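You operate a simulated robot arm through the tools that you are given. There is no shell and no other tool.

The job below is to be done with a simulated two-armed robot. You get a single attempt, and the scene is never put back.

## Task
Preheat the black pan in the oven at 50 C.
Fine: lay it in the drawer, shut the drawer, then set the oven knob, wait for the READY lamp and turn the knob off.

The check looks at the end state, three seconds after you hand in, the way a careful person would. Anything else that was tipped, shoved, dropped, spilled or broken makes it a failure.

## Robot
Two 7-joint arms with two-finger parallel grippers on one trunk, on a base that moves. Base frame: it is fixed to the floor where the robot stands at the start and does not move with it; the origin is under the middle of the robot, x ahead of it, y to its left, z up. Lengths are in cm, angles in rad, forces in N, time in s.
The left shoulder is at the start at [7.7, 18.2, 106.2], the right one opposite. With the tool pointing down near the work surface each hand reaches from about 32 to 76 cm from the robot's upright axis, wherever it stands, measured 20 degrees to its own side. Places, roughly: black pan (13x19x9 cm) [100, -170, 80]; former knob [60, -170, 80]; heater knob [100, -110, 80]; inside of the oven drawer [110, -140, 80]; oven [110, -140, 80]; oven drawer [110, -140, 80]; oven knob [120, -150, 100]; warmer knob [-70, -130, 80]; yellow pan (13x19x9 cm) [70, -140, 80]. Payload 3.91 kg a hand.
The TCP of each hand is the grasp point between the finger pads, 3 cm short of the fingertips. In the tool frame z runs along the fingers and y along their closing line. The gripper opens to 11 cm. The fingers are 2 cm wide and 1 cm thick; the gripper's body (4.8 by 11.2 cm) begins 5.5 cm behind the TCP.
Orientation is that of the tool frame in the base frame, as a unit quaternion [w, x, y, z]. With the fingers straight down and closing along the base's y, the tool's x points along the base's -x, its y along +y and its z along -z.

## Interface
- The arms move only by the tool servo_tool. It takes "left_motion", "right_motion" or both (then of equal length, played together; a hand with none holds still); each is a list of rows, each an object of numbers (a shift or turn left out is 0, a gripper value left out holds the last): "dx", "dy", "dz": the shift along the base's x, y, z in cm; "ax", "ay", "az": the turn, a rotation vector about the base's x, y, z in rad. In form: [{"dx": .., "dy": .., "dz": .., "ax": .., "ay": .., "az": ..}, ...]. A call has 1 to 20 rows; each row is the pose to reach, as a shift and turn from the pose commanded when the call began. "left_gripper" and "right_gripper" are, for a hand that has rows, the gripper command, from -1 (shut) to 1 (fully open), values between in proportion, set as the call begins (left out, the last holds). Each row takes 0.2 s and may step no farther than 5 cm and 0.15 rad from the row before; otherwise, or with a gripper value out of range, the whole call is refused. A pose out of reach is approached as far as the arm can. The call stops where the force on the tool passes 40 N (or 10 N more than at its start, if that is more) or the arm is blocked; 0.2 s more then pass. Each finger travels about 7.2 cm/s and halts on what it meets, pressing with about 38 N; the grip force reading is that of the motor and also rises with nothing between the fingers. The clock runs only during rows and for 0.2 s after the last one: add rows that repeat a pose to give the fingers time. It gives the time, the measured TCP pose, the force on the tool (base axes), the opening and the grip force at its end, in the units of the frame above (readings bear some noise), with the torque about the TCP (base axes, N m) and any sound that the robot's microphone picked up.
- Cameras (640 x 400 px; columns grow to the right, rows downward): "scene" is now at [22.3, 1.49, 126.28]; the picture's right is [0.09, -1.00, 0.00], its down [-0.61, -0.06, -0.79] and it looks along [0.78, 0.07, -0.62] (base axes); focal length 215 px, centre (320, 200). "left" rides on the left gripper at [7.2, -1.7, -10.3] in its tool frame; the picture's right is [0.23, 0.97, 0.00], its down [-0.76, 0.18, -0.62] and it looks along [-0.61, 0.14, 0.78] (tool axes); focal length 222 px, centre (320, 200). "right" rides on the right gripper at [7.2, 1.7, -10.3] in its tool frame; the picture's right is [-0.23, 0.97, 0.00], its down [-0.76, -0.18, -0.62] and it looks along [-0.61, -0.14, 0.78] (tool axes); focal length 222 px, centre (320, 200). There is no depth. A picture from a camera that has moved, and an enlarged one, comes with that camera's place and axes in the base frame and with its lens. The place of the scene camera against the robot may be out by one fixed shift of up to 2.5 cm in any direction.
- capture(camera): a new picture of that camera. The clock stands still meanwhile.
- raise_lower(by): moves the trunk up (or, below 0, down) by that many cm; the arms and the scene camera ride with it, the base frame stays. It gives what a move gives, with no picture.
- drive_base(legs): drives the robot by 1 to 6 legs, each [ahead, left, turn to the left] in cm, cm and rad, along the robot's own axes; the way and the turn of a leg run together, so that a leg with both is an arc; at most 150 cm and 3.142 rad a leg. The arms and the cameras ride along, it lands a little off, and it stops where it bumps. It gives what a move gives.
- head_to(pan, tilt): turns the head with the scene camera to pan (to the left, within 1.396 rad either way) and tilt (down, from -0.506 to 1.204), counted from straight ahead of the robot (the tilt from the chest, where the trunk bows). It gives what a move gives.
- close_up(camera, box): a new picture of the part [left, top, right, bottom] of that camera's present view, enlarged. The clock stands still meanwhile.
- hand_in(): hands the job in; it is judged then, once.

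Nothing tells you exact positions but the pictures and the camera data. Unless the task says otherwise, let go and move clear before handing in.

The tools are called as a command line: name --argument value ..., lists and objects as JSON in quotes. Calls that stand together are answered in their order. servo_tool: Moves the arms, as the interface text tells. Its arguments: {"type":"object","properties":{"left_motion":{"type":"array"},"left_gripper":{"type":"number"},"right_motion":{"type":"array"},"right_gripper":{"type":"number"}},"required":[]} The other tools are called the same way: raise_lower (by) moves the trunk up or down; drive_base (legs) drives the base; head_to (pan, tilt) turns the head that bears the scene camera; capture (camera) takes a picture; close_up (camera, box) takes an enlarged picture of a part of a camera's view; hand_in () hands the job in.

At the start:

```text
clock: 0.0
left_position: [38.31, 20.02, 111.52]
left_tool_rot: [-0.001, 0.001, 1.0, -0.001]
left_ft_force: [-0.4, 0.3, -0.1]
left_torque: [0.0, 0.02, -0.03]
left_finger_gap: 10.99
left_finger_force: 0.1
right_position: [40.32, -15.74, 108.56]
right_tool_rot: [0.0, 0.0, 1.0, 0.0]
right_ft_force: [0.7, 0.1, 0.3]
right_torque: [0.03, -0.03, -0.02]
right_finger_gap: 10.99
right_finger_force: 0.1
trunk travel left (down, up): [-32.5, 18.9]
robot x, y, heading: [-0.01, 0.25, 0.001]
head pan, tilt (commanded): [0.091, 0.663]
```

scene: 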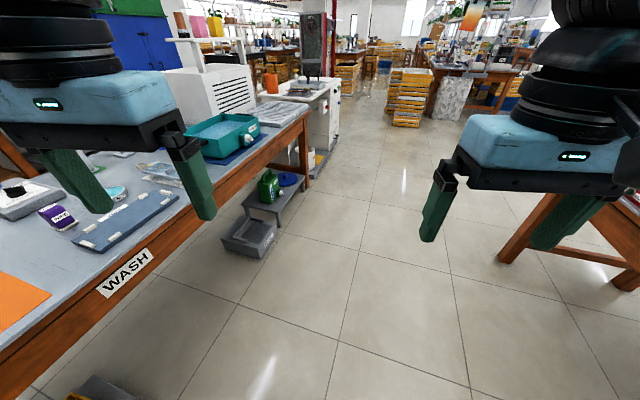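
right: 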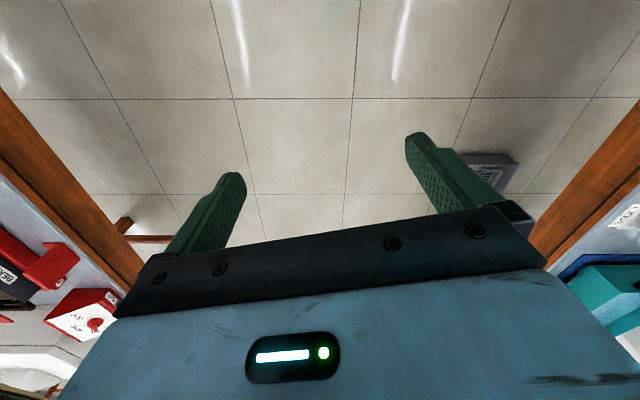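
left: 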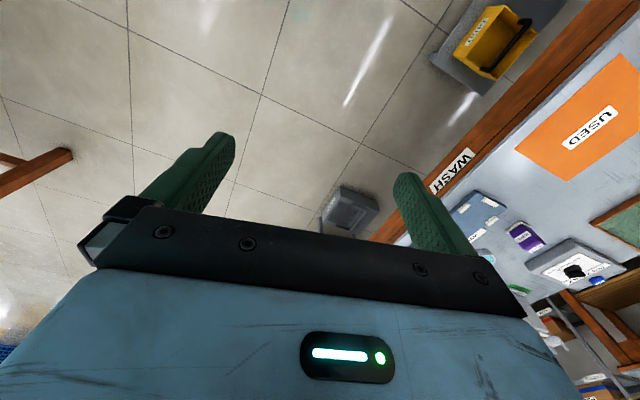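

I see a workshop with benches on the left and right; the oven and pans should be to my right around (110, -140). I'll turn the head to the right to look at that bench.

head_to --pan -1.0 --tilt 0.4

capture --camera "scene"

```text
clock: 1.3
left_position: [38.23, 20.02, 111.69]
left_tool_rot: [-0.001, 0.0, 1.0, -0.002]
left_ft_force: [0.6, -0.5, -0.5]
left_torque: [0.01, 0.02, -0.01]
left_finger_gap: 11.01
left_finger_force: 0.0
right_position: [40.25, -15.74, 108.66]
right_tool_rot: [0.0, 0.0, 1.0, 0.0]
right_ft_force: [0.2, -0.1, 0.0]
right_torque: [0.05, 0.0, 0.0]
right_finger_gap: 10.98
right_finger_force: 0.1
trunk travel left (down, up): [-32.5, 18.9]
robot x, y, heading: [-0.11, -0.27, -0.003]
head pan, tilt (commanded): [-1.0, 0.4]
```

```text
taken
camera scene: at [18.71, -7.08, 128.65], right [-0.84, -0.54, 0.0], down [-0.21, 0.33, -0.92], along [0.5, -0.77, -0.39], focal length 215 px, centre (320, 200)
```

scene: 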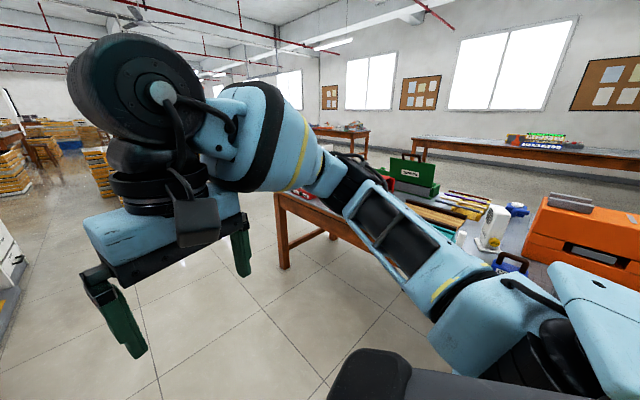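

The bench is to the right with the right arm blocking the view. I'll turn the base to face it and look again.

drive_base --legs '[[0, 0, -0.9]]'

head_to --pan 0.0 --tilt 0.45

capture --camera "scene"

```text
clock: 4.1
left_position: [39.43, -18.07, 111.68]
left_tool_rot: [-0.002, 0.441, 0.898, 0.0]
left_ft_force: [0.2, -0.6, 0.6]
left_torque: [-0.03, -0.02, 0.02]
left_finger_gap: 11.0
left_finger_force: 0.2
right_position: [12.12, -41.51, 108.59]
right_tool_rot: [0.0, 0.44, 0.898, 0.0]
right_ft_force: [0.0, 0.1, -0.3]
right_torque: [-0.01, 0.02, -0.02]
right_finger_gap: 11.0
right_finger_force: 0.0
trunk travel left (down, up): [-32.5, 18.9]
robot x, y, heading: [-0.15, -0.24, -0.914]
head pan, tilt (commanded): [-1.0, 0.4]
```

```text
clock: 5.3
left_position: [39.32, -18.01, 111.59]
left_tool_rot: [-0.002, 0.441, 0.898, -0.001]
left_ft_force: [0.3, -0.1, 0.6]
left_torque: [0.02, 0.0, -0.02]
left_finger_gap: 11.0
left_finger_force: 0.0
right_position: [12.32, -41.48, 108.52]
right_tool_rot: [0.0, 0.441, 0.898, 0.0]
right_ft_force: [-0.6, -0.7, -0.7]
right_torque: [-0.02, -0.01, 0.01]
right_finger_gap: 10.98
right_finger_force: 0.0
trunk travel left (down, up): [-32.5, 18.9]
robot x, y, heading: [0.05, 0.14, -0.914]
head pan, tilt (commanded): [0.0, 0.45]
```

```text
taken
camera scene: at [13.95, -17.53, 128.18], right [-0.79, -0.61, 0.0], down [-0.27, 0.34, -0.9], along [0.55, -0.71, -0.44], focal length 215 px, centre (320, 200)
```

scene: 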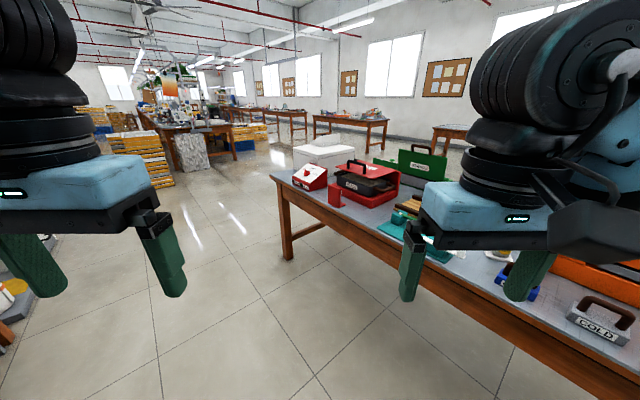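

close_up --camera "scene" --box '[260, 120, 460, 245]'

close_up --camera "scene" --box '[400, 140, 640, 290]'

```text
3.20 times, centred on (360, 182) of scene
camera zoom: at [13.95, -17.53, 128.18], right [-0.79, -0.61, 0.0], down [-0.27, 0.34, -0.9], along [0.55, -0.71, -0.44], focal length 689 px, centre (192, 256)
```

zoom: 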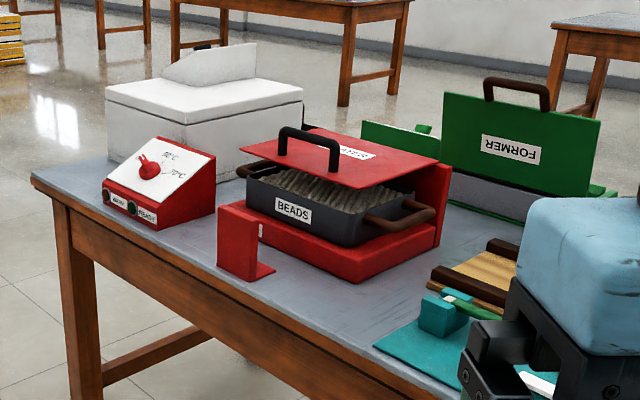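

```text
2.67 times, centred on (520, 215) of scene
camera zoom: at [13.95, -17.53, 128.18], right [-0.79, -0.61, 0.0], down [-0.27, 0.34, -0.9], along [0.55, -0.71, -0.44], focal length 574 px, centre (-213, 160)
```

zoom: 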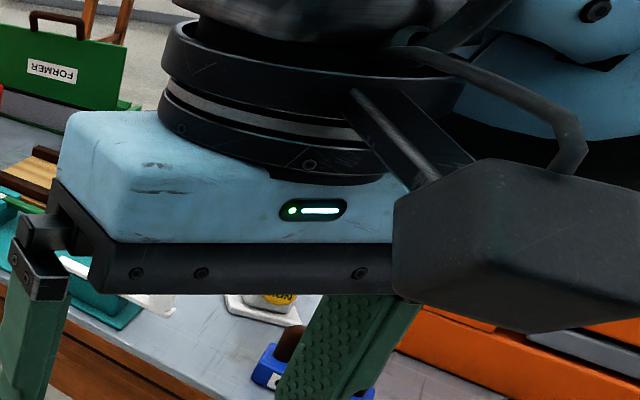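

The white box at the far end of the bench, near (107, -140), is the oven. Its knob panel seems to face away from me, so I'll drive around the bench's free end to view it from the far side.

drive_base --legs '[[57.6, 50.2, 0], [57.6, 50.2, 0]]'

head_to --pan -0.6 --tilt 0.45

capture --camera "scene"

```text
clock: 14.6
left_position: [187.17, -51.12, 111.66]
left_tool_rot: [-0.002, 0.451, 0.893, -0.001]
left_ft_force: [-0.7, -0.9, -0.2]
left_torque: [-0.03, 0.0, -0.04]
left_finger_gap: 11.01
left_finger_force: 0.0
right_position: [159.35, -73.81, 108.57]
right_tool_rot: [0.0, 0.451, 0.893, -0.001]
right_ft_force: [0.0, -0.4, 0.9]
right_torque: [0.01, -0.03, 0.04]
right_finger_gap: 11.0
right_finger_force: 0.1
trunk travel left (down, up): [-32.5, 18.9]
robot x, y, heading: [148.36, -32.01, -0.94]
head pan, tilt (commanded): [0.0, 0.45]
```

```text
clock: 15.6
left_position: [187.07, -51.13, 111.66]
left_tool_rot: [-0.002, 0.45, 0.893, -0.001]
left_ft_force: [-0.4, -0.7, 0.6]
left_torque: [0.0, 0.01, 0.03]
left_finger_gap: 10.97
left_finger_force: 0.0
right_position: [159.49, -73.9, 108.58]
right_tool_rot: [0.0, 0.451, 0.893, 0.0]
right_ft_force: [-0.5, 0.1, -0.4]
right_torque: [0.01, 0.03, 0.02]
right_finger_gap: 10.99
right_finger_force: 0.1
trunk travel left (down, up): [-32.5, 18.9]
robot x, y, heading: [148.33, -32.37, -0.934]
head pan, tilt (commanded): [-0.6, 0.45]
```

```text
taken
camera scene: at [156.67, -51.8, 128.18], right [-1.0, -0.04, 0.0], down [-0.02, 0.43, -0.9], along [0.03, -0.9, -0.44], focal length 215 px, centre (320, 200)
```

scene: 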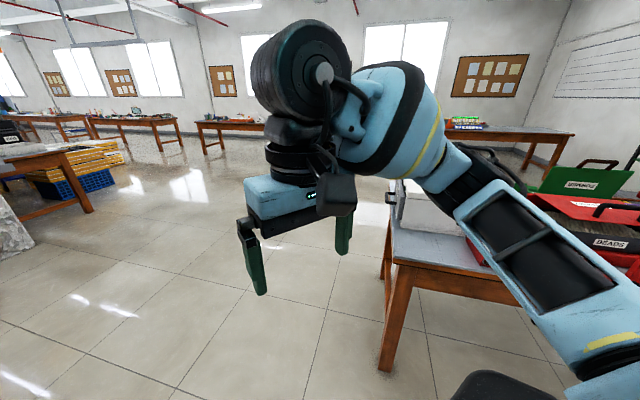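

The floor beyond the bench is clear. I'll drive past the bench end, turning so I can see its far side.

drive_base --legs '[[97, 0, 0], [0, 0, -1.3]]'

head_to --pan 0.0 --tilt 0.45

capture --camera "scene"

```text
clock: 24.0
left_position: [200.14, -153.32, 111.65]
left_tool_rot: [-0.002, 0.897, 0.443, 0.001]
left_ft_force: [-0.3, 0.0, -0.5]
left_torque: [-0.04, 0.0, -0.03]
left_finger_gap: 11.0
left_finger_force: 0.1
right_position: [170.52, -133.16, 108.54]
right_tool_rot: [0.0, 0.897, 0.442, 0.0]
right_ft_force: [0.5, 0.5, -0.2]
right_torque: [0.02, -0.01, 0.01]
right_finger_gap: 10.98
right_finger_force: 0.0
trunk travel left (down, up): [-32.5, 18.9]
robot x, y, heading: [207.41, -111.06, -2.22]
head pan, tilt (commanded): [-0.6, 0.45]
```

```text
clock: 25.0
left_position: [200.12, -153.27, 111.74]
left_tool_rot: [-0.002, 0.897, 0.442, 0.0]
left_ft_force: [-0.3, 0.1, 0.5]
left_torque: [-0.01, -0.01, 0.06]
left_finger_gap: 10.99
left_finger_force: 0.2
right_position: [170.62, -133.18, 108.54]
right_tool_rot: [0.0, 0.897, 0.443, -0.001]
right_ft_force: [-0.1, -0.4, 0.4]
right_torque: [-0.01, 0.03, 0.03]
right_finger_gap: 11.01
right_finger_force: 0.1
trunk travel left (down, up): [-32.5, 18.9]
robot x, y, heading: [207.53, -110.81, -2.226]
head pan, tilt (commanded): [0.0, 0.45]
```

```text
taken
camera scene: at [193.34, -128.4, 128.18], right [-0.79, 0.61, 0.0], down [0.27, 0.35, -0.9], along [-0.55, -0.71, -0.44], focal length 215 px, centre (320, 200)
```

scene: 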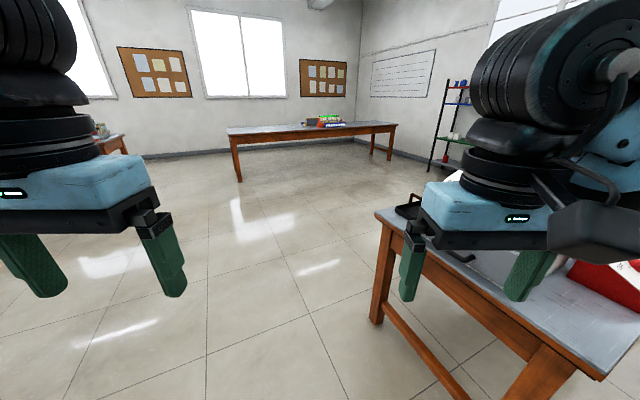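

The bench's far corner is near (117, -182), and a black pan handle shows next to it. I'll drive past that corner and turn to look at the bench from its far side.

drive_base --legs '[[108, 64, 0], [0, 0, -1.75]]'

head_to --pan 0.0 --tilt 0.45

capture --camera "scene"

```text
clock: 35.5
left_position: [153.31, -217.8, 111.63]
left_tool_rot: [-0.001, 0.908, -0.418, 0.001]
left_ft_force: [-0.4, 0.8, -0.3]
left_torque: [-0.02, 0.01, -0.01]
left_finger_gap: 11.01
left_finger_force: 0.1
right_position: [179.25, -193.1, 108.69]
right_tool_rot: [-0.001, 0.909, -0.417, 0.0]
right_ft_force: [-0.4, -1.0, 0.1]
right_torque: [0.0, 0.02, -0.01]
right_finger_gap: 10.98
right_finger_force: 0.1
trunk travel left (down, up): [-32.5, 18.9]
robot x, y, heading: [193.58, -233.89, 2.279]
head pan, tilt (commanded): [0.0, 0.45]
```

```text
clock: 36.1
left_position: [153.52, -217.9, 111.69]
left_tool_rot: [-0.001, 0.908, -0.418, 0.001]
left_ft_force: [0.1, 0.2, 0.0]
left_torque: [0.0, -0.03, 0.02]
left_finger_gap: 11.01
left_finger_force: 0.0
right_position: [179.16, -193.08, 108.51]
right_tool_rot: [0.0, 0.909, -0.417, 0.001]
right_ft_force: [0.7, 0.0, 0.9]
right_torque: [0.02, 0.01, 0.01]
right_finger_gap: 11.0
right_finger_force: 0.0
trunk travel left (down, up): [-32.5, 18.9]
robot x, y, heading: [193.62, -233.83, 2.284]
head pan, tilt (commanded): [0.0, 0.45]
```

```text
taken
camera scene: at [178.35, -215.62, 128.18], right [0.76, 0.65, 0.0], down [0.28, -0.33, -0.9], along [-0.59, 0.68, -0.44], focal length 215 px, centre (320, 200)
```

scene: 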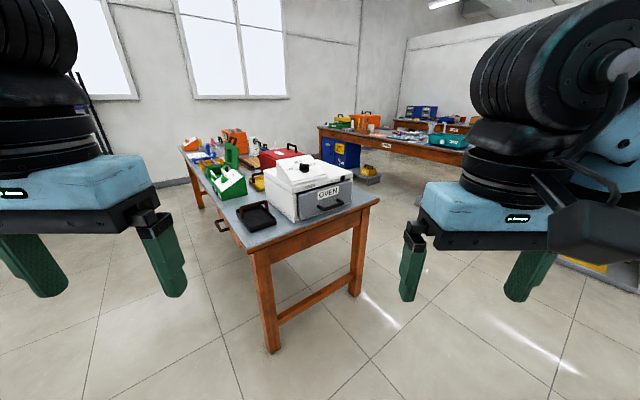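

close_up --camera "scene" --box '[180, 125, 390, 257]'

close_up --camera "scene" --box '[225, 145, 365, 233]'

```text
3.03 times, centred on (285, 191) of scene
camera zoom: at [178.35, -215.62, 128.18], right [0.76, 0.65, 0.0], down [0.28, -0.33, -0.9], along [-0.59, 0.68, -0.44], focal length 652 px, centre (426, 227)
```

zoom: 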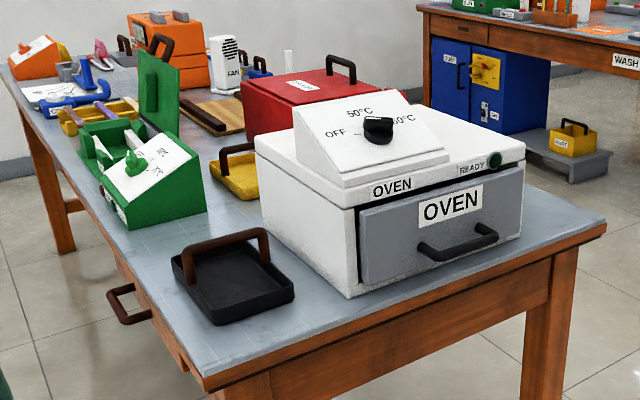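

```text
4.55 times, centred on (295, 189) of scene
camera zoom: at [178.35, -215.62, 128.18], right [0.76, 0.65, 0.0], down [0.28, -0.33, -0.9], along [-0.59, 0.68, -0.44], focal length 979 px, centre (434, 250)
```

zoom: 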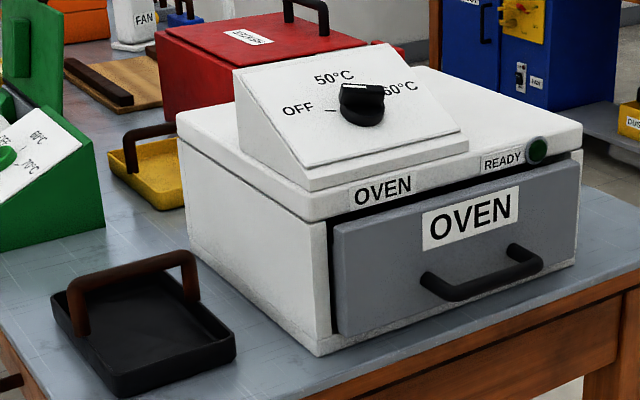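

The oven's front faces the bench end (roughly +x). The drawer handle is near (127, -145), the knob is on the sloped panel near (108, -146, 97), and the black pan is at about (104, -172). I'll drive up to the bench corner so the pan (left hand) and drawer (right hand) are both within reach.

drive_base --legs '[[48, -8, 0], [0, 0, 0.25]]'

head_to --pan 0.0 --tilt 0.7

capture --camera "scene"

capture --camera "left"

capture --camera "right"

```text
clock: 39.8
left_position: [125.58, -187.45, 111.69]
left_tool_rot: [-0.002, 0.955, -0.298, 0.002]
left_ft_force: [0.1, 0.4, 0.7]
left_torque: [-0.01, -0.04, 0.0]
left_finger_gap: 11.0
left_finger_force: 0.1
right_position: [144.38, -156.99, 108.62]
right_tool_rot: [0.0, 0.954, -0.298, 0.0]
right_ft_force: [0.0, 0.1, 0.5]
right_torque: [0.05, 0.01, -0.02]
right_finger_gap: 11.01
right_finger_force: 0.0
trunk travel left (down, up): [-32.5, 18.9]
robot x, y, heading: [168.22, -193.13, 2.535]
head pan, tilt (commanded): [0.0, 0.45]
```

```text
clock: 40.6
left_position: [125.59, -187.41, 111.65]
left_tool_rot: [0.0, 0.954, -0.299, 0.001]
left_ft_force: [0.3, -0.5, 1.2]
left_torque: [-0.01, -0.01, 0.04]
left_finger_gap: 10.99
left_finger_force: 0.1
right_position: [144.42, -157.0, 108.67]
right_tool_rot: [0.0, 0.954, -0.298, 0.001]
right_ft_force: [-0.2, -0.1, 0.0]
right_torque: [0.0, -0.02, 0.03]
right_finger_gap: 11.01
right_finger_force: 0.0
trunk travel left (down, up): [-32.5, 18.9]
robot x, y, heading: [168.46, -192.61, 2.534]
head pan, tilt (commanded): [0.0, 0.7]
```

```text
taken
camera scene: at [149.92, -179.32, 125.97], right [0.57, 0.82, 0.0], down [0.53, -0.37, -0.77], along [-0.63, 0.44, -0.64], focal length 215 px, centre (320, 200)
```

scene: 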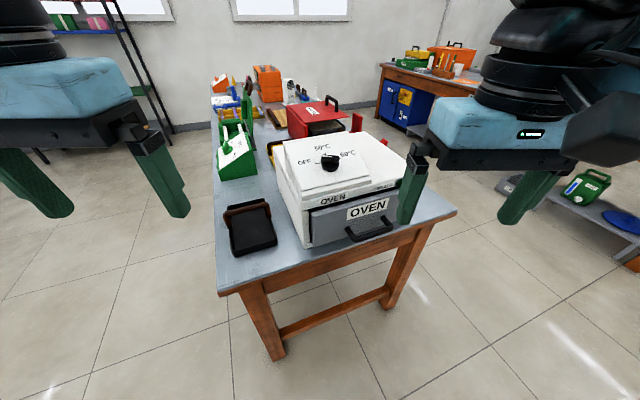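

```text
taken
camera left: at [132.44, -190.25, 122.1], right [-0.37, -0.93, 0.0], down [-0.73, 0.29, 0.62], along [-0.58, 0.23, -0.78], focal length 222 px, centre (320, 200)
```

left: 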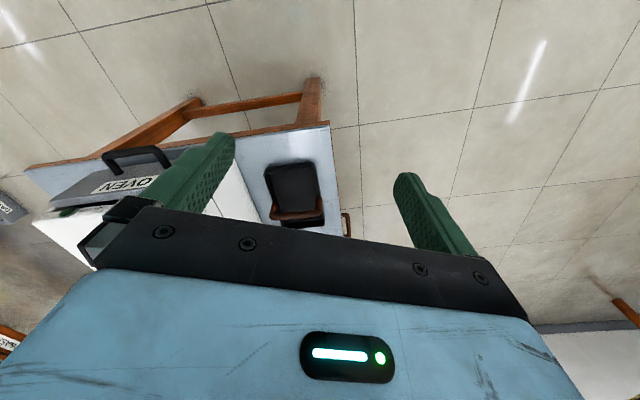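

```text
taken
camera right: at [149.27, -162.6, 118.92], right [-0.74, -0.67, 0.0], down [-0.52, 0.58, 0.62], along [-0.42, 0.46, -0.78], focal length 222 px, centre (320, 200)
```

right: 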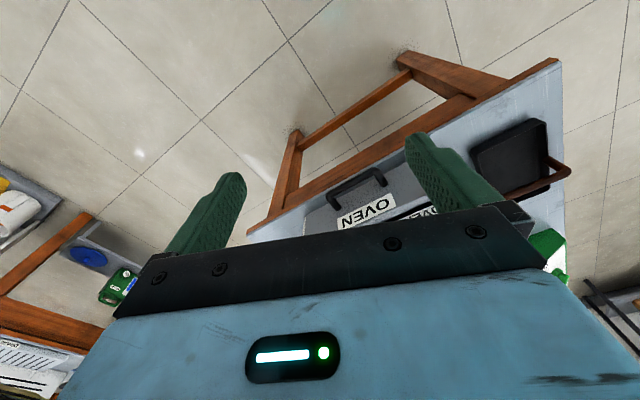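

close_up --camera "scene" --box '[210, 130, 420, 262]'

close_up --camera "scene" --box '[270, 130, 390, 205]'

close_up --camera "left" --box '[30, 120, 350, 320]'

close_up --camera "right" --box '[300, 80, 580, 255]'

```text
3.03 times, centred on (315, 196) of scene
camera zoom: at [149.92, -179.32, 125.97], right [0.57, 0.82, 0.0], down [0.53, -0.37, -0.77], along [-0.63, 0.44, -0.64], focal length 652 px, centre (335, 212)
```

zoom: 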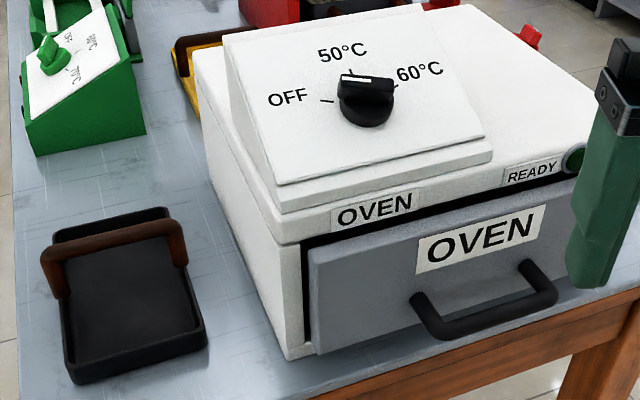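

```text
5.33 times, centred on (330, 168) of scene
camera zoom: at [149.92, -179.32, 125.97], right [0.57, 0.82, 0.0], down [0.53, -0.37, -0.77], along [-0.63, 0.44, -0.64], focal length 1148 px, centre (267, 373)
```

zoom: 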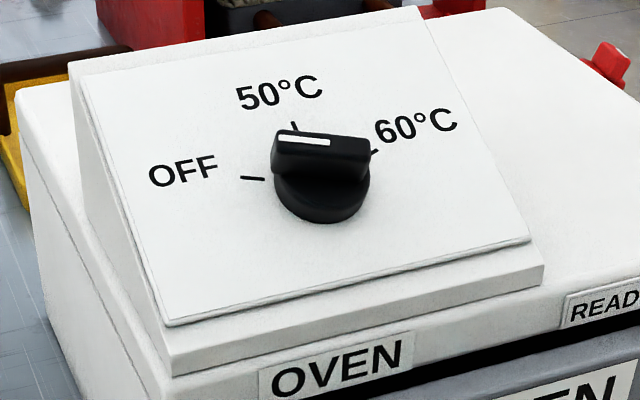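

```text
2.00 times, centred on (190, 220) of left
camera zoom: at [132.44, -190.25, 122.1], right [-0.37, -0.93, 0.0], down [-0.73, 0.29, 0.62], along [-0.58, 0.23, -0.78], focal length 444 px, centre (580, 160)
```

zoom: 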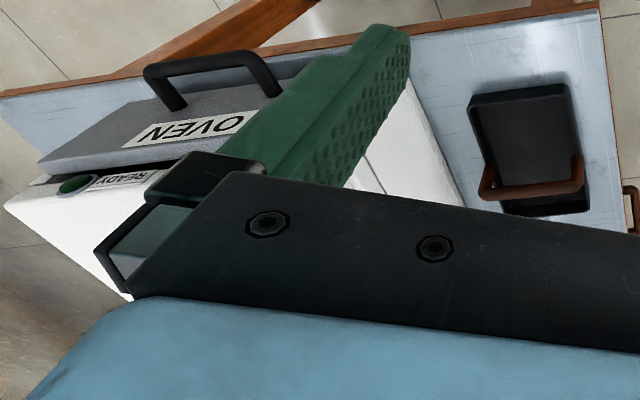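

```text
2.29 times, centred on (440, 168) of right
camera zoom: at [149.27, -162.6, 118.92], right [-0.74, -0.67, 0.0], down [-0.52, 0.58, 0.62], along [-0.42, 0.46, -0.78], focal length 508 px, centre (46, 274)
```

zoom: 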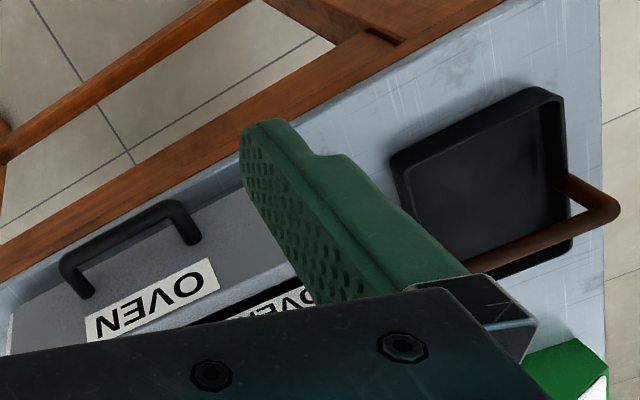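

The oven dial is at OFF with 50°C at the top, and the black pan's arched handle spans the middle of the pan at about (101.5, -172, 83.5). I'll bring the left hand above the pan, turned so the fingers close across the handle, and look from there.

servo_tool --left_motion '[{"dx": -3, "dy": 1.9, "dz": -0.5, "az": -0.148}, {"dx": -6, "dy": 3.8, "dz": -1.5, "az": -0.296}, {"dx": -9, "dy": 5.7, "dz": -3, "az": -0.444}, {"dx": -12, "dy": 7.6, "dz": -4.5, "az": -0.592}, {"dx": -15, "dy": 9.5, "dz": -6, "az": -0.74}, {"dx": -18, "dy": 11.4, "dz": -7.5, "az": -0.888}, {"dx": -21, "dy": 13.3, "dz": -9, "az": -1.036}, {"dx": -24, "dy": 15.2, "dz": -10.5, "az": -1.184}, {"dx": -24, "dy": 15.2, "dz": -10.5, "az": -1.184}]'

capture --camera "left"

capture --camera "scene"

```text
clock: 42.6
left_position: [119.95, -179.16, 101.69]
left_tool_rot: [-0.002, -0.642, 0.767, 0.0]
left_ft_force: [0.0, 0.3, -0.9]
left_torque: [-0.02, -0.01, 0.02]
left_finger_gap: 11.02
left_finger_force: 0.0
left hand out of reach, approached as far as the arm can: row 6, 7, 8, 9
right_position: [144.44, -156.71, 108.62]
right_tool_rot: [0.002, 0.954, -0.3, 0.0]
right_ft_force: [0.5, 0.8, -0.5]
right_torque: [-0.01, -0.05, 0.03]
right_finger_gap: 10.99
right_finger_force: 0.0
trunk travel left (down, up): [-32.5, 18.9]
robot x, y, heading: [168.77, -192.98, 2.539]
head pan, tilt (commanded): [0.0, 0.7]
```

```text
taken
camera left: at [120.36, -186.62, 112.08], right [-1.0, -0.05, 0.0], down [-0.04, 0.78, 0.62], along [-0.03, 0.62, -0.78], focal length 222 px, centre (320, 200)
```

left: 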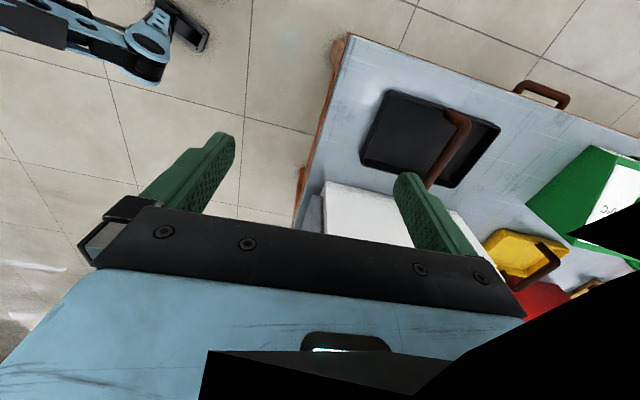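

```text
taken
camera scene: at [149.89, -179.11, 125.93], right [0.57, 0.82, 0.0], down [0.53, -0.37, -0.76], along [-0.63, 0.43, -0.65], focal length 215 px, centre (320, 200)
```

scene: 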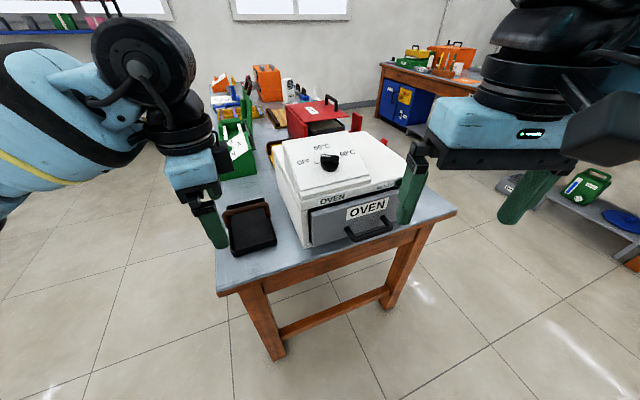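

The left arm reaches poorly with that much clockwise wrist turn. Before choosing where to stand, I'll test the same turn with the right hand as I bring it above the drawer handle.

servo_tool --right_motion '[{"dx": -1.8, "dy": 1.2, "dz": -0.5, "az": -0.148}, {"dx": -3.6, "dy": 2.4, "dz": -1, "az": -0.296}, {"dx": -5.4, "dy": 3.6, "dz": -2, "az": -0.444}, {"dx": -7.2, "dy": 4.8, "dz": -3, "az": -0.592}, {"dx": -9, "dy": 6, "dz": -4, "az": -0.74}, {"dx": -10.8, "dy": 7.2, "dz": -5, "az": -0.888}, {"dx": -12.6, "dy": 8.4, "dz": -6, "az": -1.036}, {"dx": -14.4, "dy": 9.6, "dz": -7, "az": -1.184}, {"dx": -14.4, "dy": 9.6, "dz": -7, "az": -1.184}]'

capture --camera "right"

capture --camera "scene"

```text
clock: 44.6
left_position: [119.95, -179.41, 101.75]
left_tool_rot: [-0.001, -0.642, 0.767, 0.0]
left_ft_force: [0.1, 0.1, -0.3]
left_torque: [-0.01, -0.01, 0.01]
left_finger_gap: 11.01
left_finger_force: 0.0
right_position: [130.06, -147.35, 101.48]
right_tool_rot: [0.001, -0.624, 0.781, 0.0]
right_ft_force: [-0.1, 1.2, -0.2]
right_torque: [0.03, 0.0, -0.02]
right_finger_gap: 10.99
right_finger_force: 0.1
trunk travel left (down, up): [-32.5, 18.9]
robot x, y, heading: [168.49, -192.83, 2.538]
head pan, tilt (commanded): [0.0, 0.7]
```

```text
taken
camera right: at [126.69, -154.26, 111.9], right [-0.9, 0.44, 0.0], down [0.34, 0.7, 0.62], along [0.27, 0.56, -0.78], focal length 222 px, centre (320, 200)
```

right: 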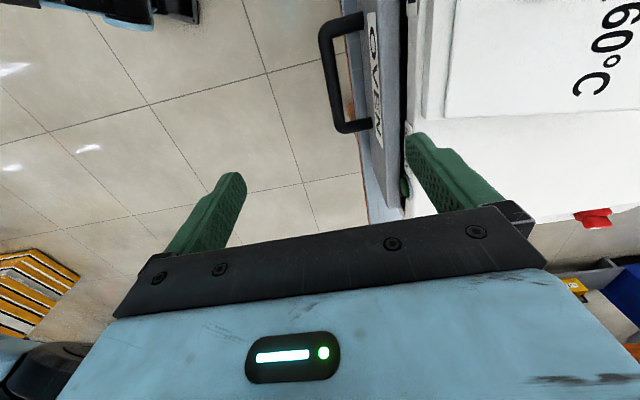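

```text
taken
camera scene: at [149.95, -179.33, 125.97], right [0.57, 0.82, 0.0], down [0.53, -0.37, -0.77], along [-0.63, 0.44, -0.64], focal length 215 px, centre (320, 200)
```

scene: 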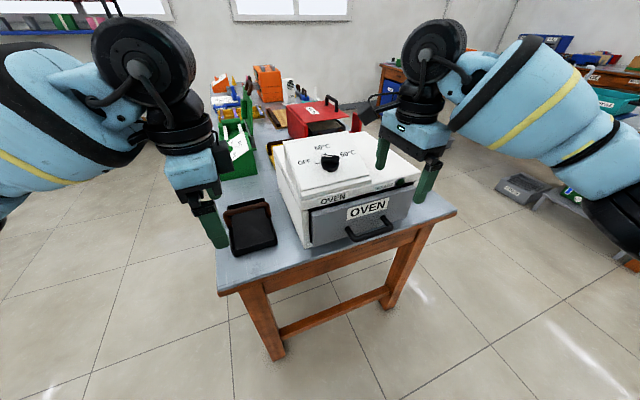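

The right hand handles this turn well, so I'll use it for the drawer and the pan. Now I'll zoom in on the drawer handle.

close_up --camera "right" --box '[280, 0, 480, 125]'

close_up --camera "right" --box '[280, 90, 480, 215]'

close_up --camera "scene" --box '[270, 130, 470, 255]'

```text
3.20 times, centred on (380, 62) of right
camera zoom: at [126.69, -154.26, 111.9], right [-0.9, 0.44, 0.0], down [0.34, 0.7, 0.62], along [0.27, 0.56, -0.78], focal length 711 px, centre (128, 640)
```

zoom: 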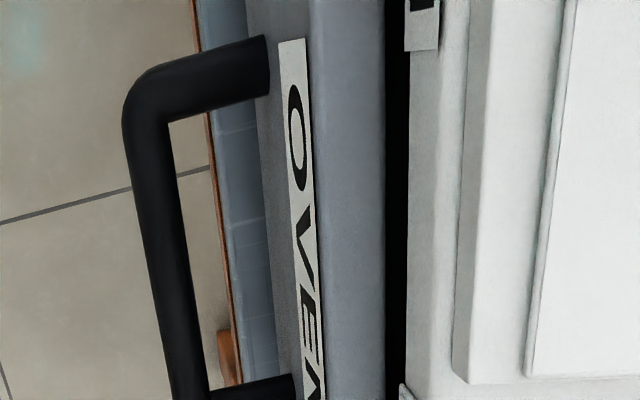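

```text
3.20 times, centred on (380, 152) of right
camera zoom: at [126.69, -154.26, 111.9], right [-0.9, 0.44, 0.0], down [0.34, 0.7, 0.62], along [0.27, 0.56, -0.78], focal length 711 px, centre (128, 352)
```

zoom: 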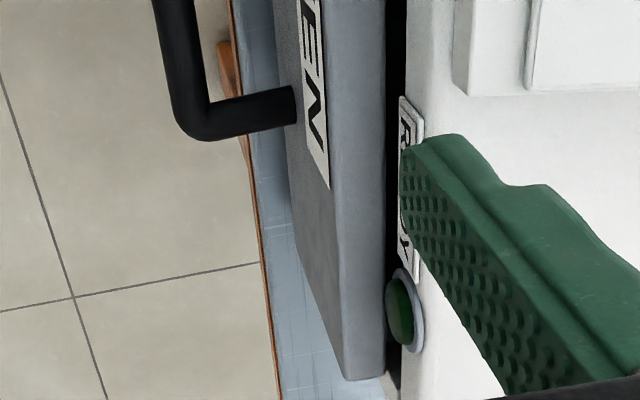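

```text
3.20 times, centred on (370, 192) of scene
camera zoom: at [149.95, -179.33, 125.97], right [0.57, 0.82, 0.0], down [0.53, -0.37, -0.77], along [-0.63, 0.44, -0.64], focal length 689 px, centre (160, 224)
```

zoom: 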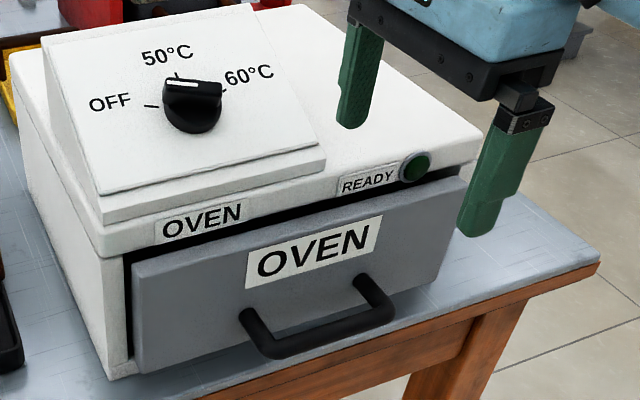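

The handle bar runs from about (126.5, -153) to (129, -143), standing roughly 4 cm off the drawer front. I'll shift the right hand outward and lower, partly closing the gripper, to get a second view and triangulate its height.

servo_tool --right_motion '[{"dx": 3, "dy": -0.6, "dz": -2}, {"dx": 6, "dy": -1.3, "dz": -4}, {"dx": 8, "dy": -1.8, "dz": -6}, {"dx": 8, "dy": -1.8, "dz": -6}, {"dx": 8, "dy": -1.8, "dz": -6}]' --right_gripper -0.36

capture --camera "right"

close_up --camera "right" --box '[340, 0, 580, 150]'

```text
clock: 45.8
left_position: [120.06, -179.27, 101.77]
left_tool_rot: [-0.001, -0.642, 0.767, 0.001]
left_ft_force: [1.3, -0.6, 0.4]
left_torque: [-0.01, 0.0, 0.0]
left_finger_gap: 11.0
left_finger_force: 0.1
right_position: [138.02, -149.15, 95.45]
right_tool_rot: [0.001, -0.626, 0.78, 0.0]
right_ft_force: [-0.3, 0.3, -0.7]
right_torque: [-0.01, 0.02, 0.01]
right_finger_gap: 3.51
right_finger_force: 0.1
trunk travel left (down, up): [-32.5, 18.9]
robot x, y, heading: [168.33, -192.94, 2.539]
head pan, tilt (commanded): [0.0, 0.7]
```

```text
taken
camera right: at [134.73, -156.03, 105.83], right [-0.9, 0.43, 0.0], down [0.34, 0.7, 0.62], along [0.27, 0.56, -0.78], focal length 222 px, centre (320, 200)
```

right: 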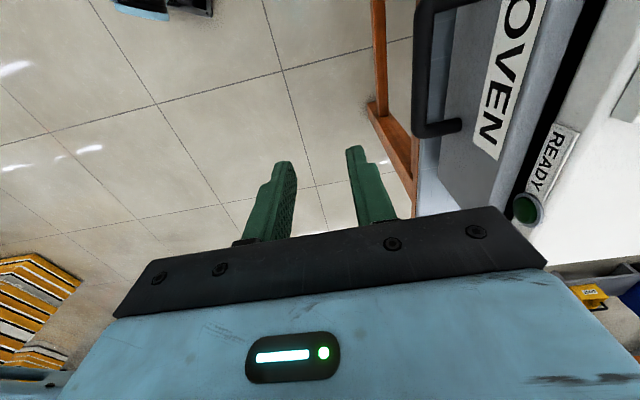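

```text
2.67 times, centred on (460, 75) of right
camera zoom: at [134.73, -156.03, 105.83], right [-0.9, 0.43, 0.0], down [0.34, 0.7, 0.62], along [0.27, 0.56, -0.78], focal length 592 px, centre (-53, 533)
```

zoom: 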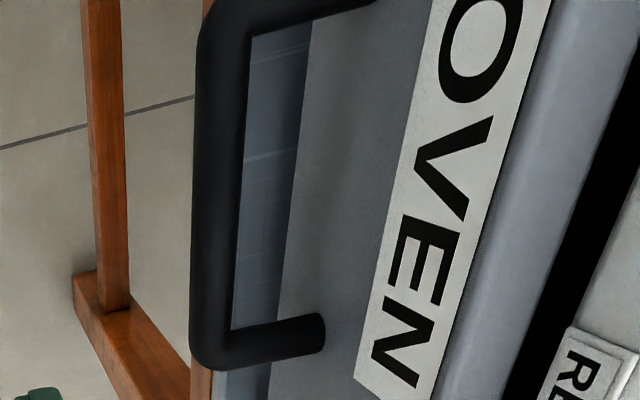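

Triangulation puts the handle bar's centre at about (127.7, -148.2, 82.6). It lies along (0.25, 0.97) and stands about 4.2 cm off the drawer front. I'll tilt the hand slightly toward the oven and move to a pre-grasp pose above and in front of the bar.

servo_tool --right_motion '[{"dx": -2, "dy": 0, "dz": 0, "ax": 0.025, "ay": 0.097, "az": -0.011}, {"dx": -4, "dy": 0, "dz": 0, "ax": 0.05, "ay": 0.193, "az": -0.022}, {"dx": -6.6, "dy": 0, "dz": -0.4, "ax": 0.075, "ay": 0.29, "az": -0.033}, {"dx": -6.6, "dy": 0, "dz": -0.4, "ax": 0.075, "ay": 0.29, "az": -0.033}]'

capture --camera "right"

close_up --camera "scene" --box '[280, 100, 480, 225]'

```text
clock: 46.8
left_position: [120.04, -179.41, 101.68]
left_tool_rot: [-0.001, -0.643, 0.766, 0.0]
left_ft_force: [-0.3, -0.3, 0.8]
left_torque: [0.0, -0.02, 0.01]
left_finger_gap: 10.99
left_finger_force: 0.0
right_position: [131.48, -149.07, 95.24]
right_tool_rot: [-0.09, -0.605, 0.782, 0.12]
right_ft_force: [-0.2, 0.9, 0.2]
right_torque: [0.01, -0.04, 0.01]
right_finger_gap: 3.5
right_finger_force: 0.1
trunk travel left (down, up): [-32.5, 18.9]
robot x, y, heading: [168.62, -192.86, 2.531]
head pan, tilt (commanded): [0.0, 0.7]
```

```text
taken
camera right: at [130.88, -156.65, 105.63], right [-0.84, 0.45, 0.29], down [0.53, 0.65, 0.55], along [0.06, 0.62, -0.79], focal length 222 px, centre (320, 200)
```

right: 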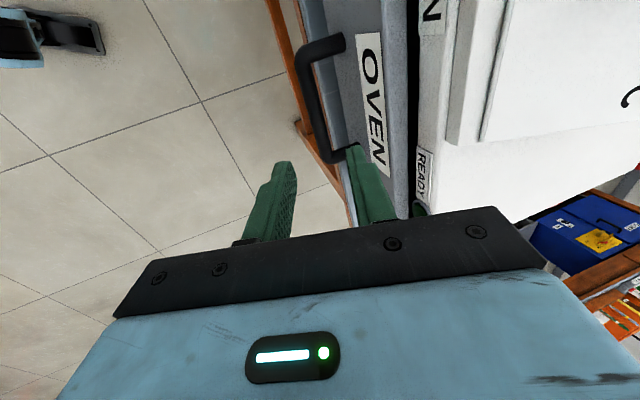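

```text
3.20 times, centred on (380, 162) of scene
camera zoom: at [149.95, -179.32, 125.97], right [0.57, 0.82, 0.0], down [0.53, -0.37, -0.77], along [-0.63, 0.44, -0.64], focal length 689 px, centre (128, 320)
```

zoom: 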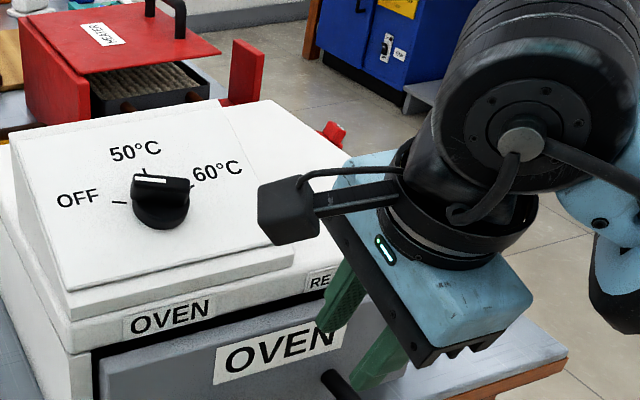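

The hand is lined up with the bar. I'll descend along the finger direction so the fingers straddle it.

servo_tool --right_motion '[{"dx": -0.9, "dy": 0.2, "dz": -3}, {"dx": -1.8, "dy": 0.4, "dz": -6}, {"dx": -2.5, "dy": 0.6, "dz": -8.5}, {"dx": -3.0, "dy": 0.7, "dz": -10.2}, {"dx": -3.45, "dy": 0.8, "dz": -11.6}, {"dx": -3.45, "dy": 0.8, "dz": -11.6}]'

capture --camera "right"

close_up --camera "scene" --box '[280, 130, 480, 255]'

```text
clock: 48.2
left_position: [120.08, -179.39, 101.79]
left_tool_rot: [-0.002, -0.642, 0.767, 0.001]
left_ft_force: [-0.2, 0.1, 0.1]
left_torque: [0.0, 0.01, -0.01]
left_finger_gap: 11.01
left_finger_force: 0.0
right_position: [127.93, -148.26, 83.59]
right_tool_rot: [-0.09, -0.605, 0.782, 0.12]
right_ft_force: [-0.7, 0.1, -0.2]
right_torque: [0.04, -0.01, -0.03]
right_finger_gap: 3.52
right_finger_force: 0.1
trunk travel left (down, up): [-32.5, 18.9]
robot x, y, heading: [168.55, -192.9, 2.535]
head pan, tilt (commanded): [0.0, 0.7]
```

```text
taken
camera right: at [127.43, -155.89, 93.86], right [-0.84, 0.45, 0.29], down [0.53, 0.65, 0.55], along [0.06, 0.62, -0.79], focal length 222 px, centre (320, 200)
```

right: 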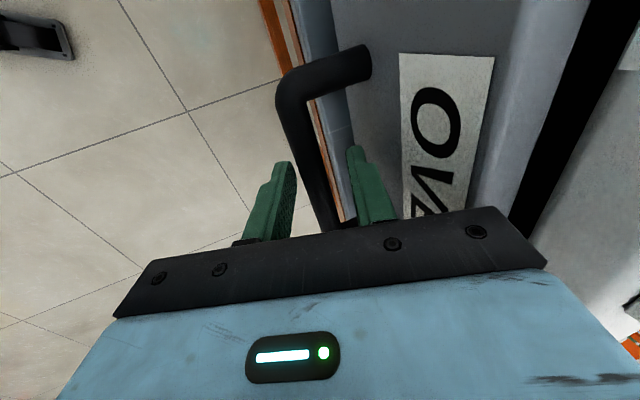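

```text
3.20 times, centred on (380, 192) of scene
camera zoom: at [149.93, -179.33, 125.97], right [0.57, 0.82, 0.0], down [0.53, -0.37, -0.77], along [-0.63, 0.44, -0.64], focal length 689 px, centre (128, 224)
```

zoom: 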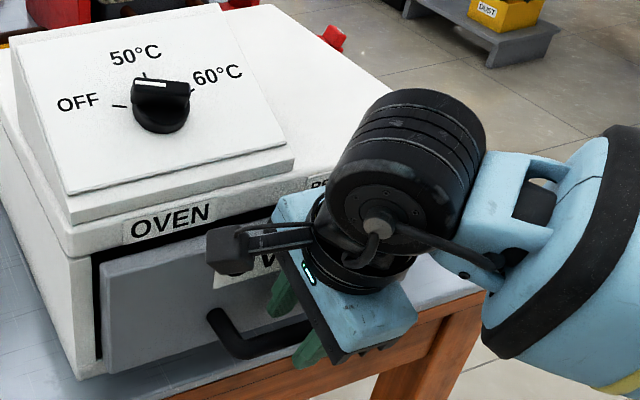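

The fingers straddle the bar nicely, so I'll close the gripper on it.

servo_tool --right_motion '[{"dx": 0}, {"dx": 0}, {"dx": 0}]' --right_gripper -1

```text
clock: 49.0
left_position: [120.16, -179.41, 101.79]
left_tool_rot: [-0.001, -0.642, 0.767, 0.001]
left_ft_force: [0.1, -0.3, 0.1]
left_torque: [-0.01, 0.0, 0.0]
left_finger_gap: 11.03
left_finger_force: 0.2
right_position: [128.16, -148.41, 83.34]
right_tool_rot: [-0.088, -0.607, 0.781, 0.118]
right_ft_force: [23.6, -6.9, -8.9]
right_torque: [0.26, -0.49, 0.97]
right_finger_gap: 1.6
right_finger_force: 45.1
trunk travel left (down, up): [-32.5, 18.9]
robot x, y, heading: [168.62, -192.93, 2.538]
head pan, tilt (commanded): [0.0, 0.7]
```

The bar is gripped (1.6 cm gap). I'll pull the drawer out gently along the front normal.

servo_tool --right_motion '[{"dx": 0.48, "dy": -0.12}, {"dx": 0.97, "dy": -0.25}, {"dx": 1.94, "dy": -0.5}, {"dx": 2.9, "dy": -0.75}, {"dx": 3.87, "dy": -1.0}, {"dx": 4.84, "dy": -1.25}, {"dx": 5.81, "dy": -1.49}]'

```text
clock: 50.6
left_position: [119.98, -179.24, 101.62]
left_tool_rot: [-0.001, -0.642, 0.766, 0.0]
left_ft_force: [0.1, 0.5, -0.6]
left_torque: [-0.01, -0.03, 0.03]
left_finger_gap: 11.01
left_finger_force: 0.0
right_position: [133.63, -149.7, 83.43]
right_tool_rot: [-0.089, -0.605, 0.782, 0.119]
right_ft_force: [1.3, 1.7, -22.6]
right_torque: [0.2, -0.04, 0.9]
right_finger_gap: 1.59
right_finger_force: 45.1
trunk travel left (down, up): [-32.5, 18.9]
robot x, y, heading: [168.34, -192.71, 2.539]
head pan, tilt (commanded): [0.0, 0.7]
```

The drawer is sliding. I'll keep pulling in small steps with a slight downward correction to relieve the vertical load.

servo_tool --right_motion '[{"dx": 0.97, "dy": -0.25, "dz": -0.1}, {"dx": 1.94, "dy": -0.5, "dz": -0.15}, {"dx": 2.9, "dy": -0.75, "dz": -0.2}, {"dx": 3.87, "dy": -1.0, "dz": -0.2}, {"dx": 4.84, "dy": -1.25, "dz": -0.2}, {"dx": 5.81, "dy": -1.49, "dz": -0.2}, {"dx": 6.78, "dy": -1.74, "dz": -0.2}, {"dx": 7.74, "dy": -1.99, "dz": -0.2}]'

capture --camera "scene"

```text
clock: 52.4
left_position: [120.08, -179.01, 101.64]
left_tool_rot: [-0.002, -0.642, 0.766, 0.0]
left_ft_force: [0.0, -0.6, 0.1]
left_torque: [0.03, -0.02, -0.01]
left_finger_gap: 10.99
left_finger_force: 0.0
right_position: [141.6, -151.4, 83.38]
right_tool_rot: [-0.089, -0.604, 0.783, 0.121]
right_ft_force: [7.7, 32.9, 9.7]
right_torque: [0.21, -0.06, 0.86]
right_finger_gap: 1.57
right_finger_force: 45.1
trunk travel left (down, up): [-32.5, 18.9]
robot x, y, heading: [168.58, -192.61, 2.532]
head pan, tilt (commanded): [0.0, 0.7]
```

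```text
taken
camera scene: at [150.06, -179.01, 125.96], right [0.57, 0.82, 0.0], down [0.53, -0.37, -0.76], along [-0.63, 0.43, -0.64], focal length 215 px, centre (320, 200)
```

scene: 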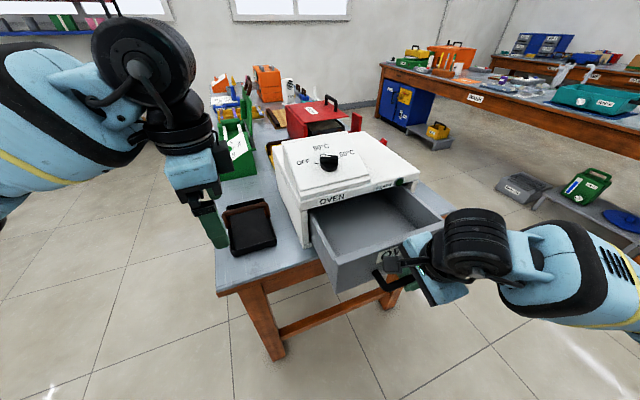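

The drawer has come out about 14 cm, sliding along roughly (0.976, -0.218). I'll correct the lateral drift and keep pulling toward full opening.

servo_tool --right_motion '[{"dx": 0.3, "dy": 0.3, "dz": 0.1}, {"dx": 1.0, "dy": 0.2, "dz": 0.1}, {"dx": 2.0, "dy": -0.02, "dz": 0.1}, {"dx": 3.0, "dy": -0.25, "dz": 0.1}, {"dx": 4.0, "dy": -0.47, "dz": 0.1}, {"dx": 5.0, "dy": -0.7, "dz": 0.1}, {"dx": 6.0, "dy": -0.92, "dz": 0.1}]'

capture --camera "scene"

```text
clock: 54.0
left_position: [119.91, -179.38, 101.64]
left_tool_rot: [-0.002, -0.642, 0.767, 0.0]
left_ft_force: [0.1, 0.1, 0.0]
left_torque: [0.02, 0.0, -0.01]
left_finger_gap: 10.98
left_finger_force: 0.0
right_position: [147.53, -152.79, 83.43]
right_tool_rot: [-0.09, -0.606, 0.782, 0.118]
right_ft_force: [1.1, 3.1, -10.1]
right_torque: [0.22, -0.02, 0.9]
right_finger_gap: 1.58
right_finger_force: 45.2
trunk travel left (down, up): [-32.5, 18.9]
robot x, y, heading: [168.43, -192.78, 2.535]
head pan, tilt (commanded): [0.0, 0.7]
```

```text
taken
camera scene: at [149.9, -179.26, 125.95], right [0.57, 0.82, 0.0], down [0.53, -0.37, -0.76], along [-0.63, 0.43, -0.64], focal length 215 px, centre (320, 200)
```

scene: 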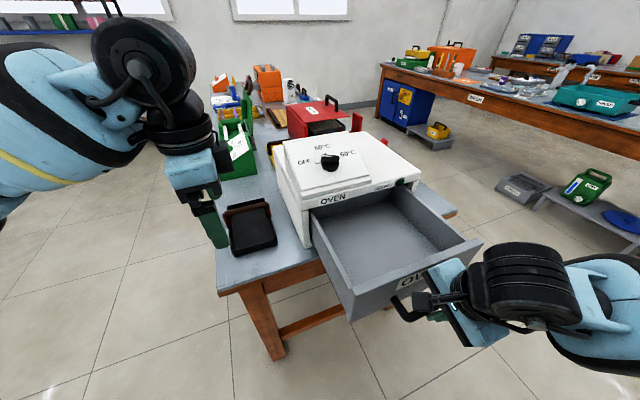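

servo_tool --right_motion '[{"dx": 1.0, "dy": -0.22}, {"dx": 2.0, "dy": -0.44}, {"dx": 3.0, "dy": -0.66}, {"dx": 4.0, "dy": -0.88}]'

capture --camera "scene"

```text
clock: 55.0
left_position: [119.96, -179.61, 101.67]
left_tool_rot: [0.0, -0.643, 0.766, 0.001]
left_ft_force: [0.5, 0.2, 1.0]
left_torque: [0.0, 0.0, -0.03]
left_finger_gap: 11.01
left_finger_force: 0.1
right_position: [149.55, -153.27, 83.37]
right_tool_rot: [-0.091, -0.608, 0.78, 0.119]
right_ft_force: [-5.6, -23.8, 2.4]
right_torque: [-0.41, 0.16, 1.2]
right_finger_gap: 1.58
right_finger_force: 45.3
right hand out of reach, approached as far as the arm can: row 3, 4
trunk travel left (down, up): [-32.5, 18.9]
robot x, y, heading: [168.17, -192.62, 2.536]
head pan, tilt (commanded): [0.0, 0.7]
```

```text
taken
camera scene: at [149.86, -179.61, 125.99], right [0.57, 0.82, 0.0], down [0.53, -0.36, -0.77], along [-0.63, 0.44, -0.64], focal length 215 px, centre (320, 200)
```

scene: 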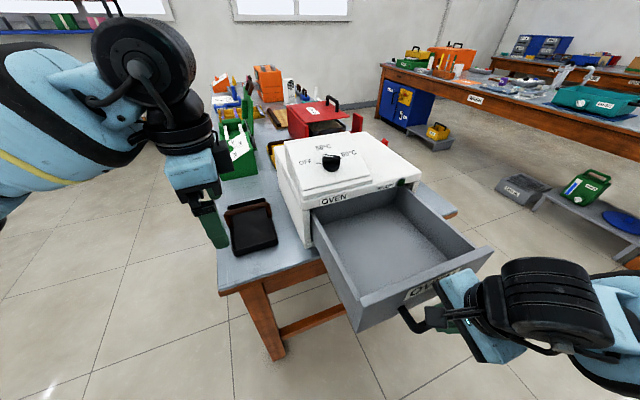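

The drawer is now about 22 cm open, enough for the pan. I'll release the bar and lift the hand off along the finger direction.

servo_tool --right_motion '[{"dx": -1.0, "dy": 0.3}, {"dx": -1.0, "dy": 0.3}, {"dx": -1.0, "dy": 0.3}]' --right_gripper -0.36

capture --camera "right"

```text
clock: 55.8
left_position: [120.12, -179.38, 101.8]
left_tool_rot: [-0.002, -0.643, 0.766, 0.001]
left_ft_force: [-0.5, -0.1, -0.4]
left_torque: [0.02, 0.02, -0.02]
left_finger_gap: 11.01
left_finger_force: 0.1
right_position: [148.69, -152.55, 83.2]
right_tool_rot: [-0.09, -0.604, 0.783, 0.119]
right_ft_force: [0.6, 0.7, 0.8]
right_torque: [-0.03, -0.02, -0.01]
right_finger_gap: 3.53
right_finger_force: 0.0
trunk travel left (down, up): [-32.5, 18.9]
robot x, y, heading: [168.58, -192.69, 2.536]
head pan, tilt (commanded): [0.0, 0.7]
```

```text
taken
camera right: at [148.08, -160.06, 93.59], right [-0.84, 0.45, 0.29], down [0.53, 0.65, 0.55], along [0.06, 0.62, -0.79], focal length 222 px, centre (320, 200)
```

right: 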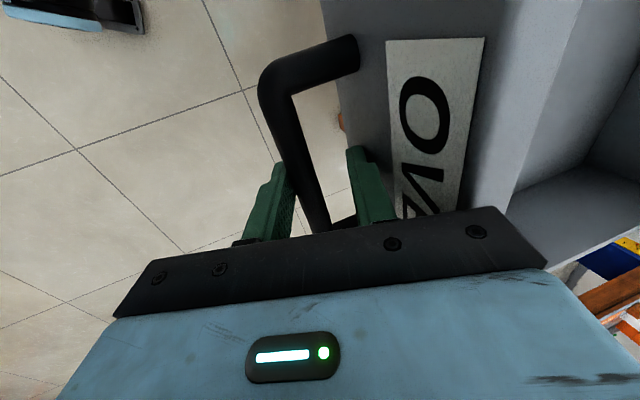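

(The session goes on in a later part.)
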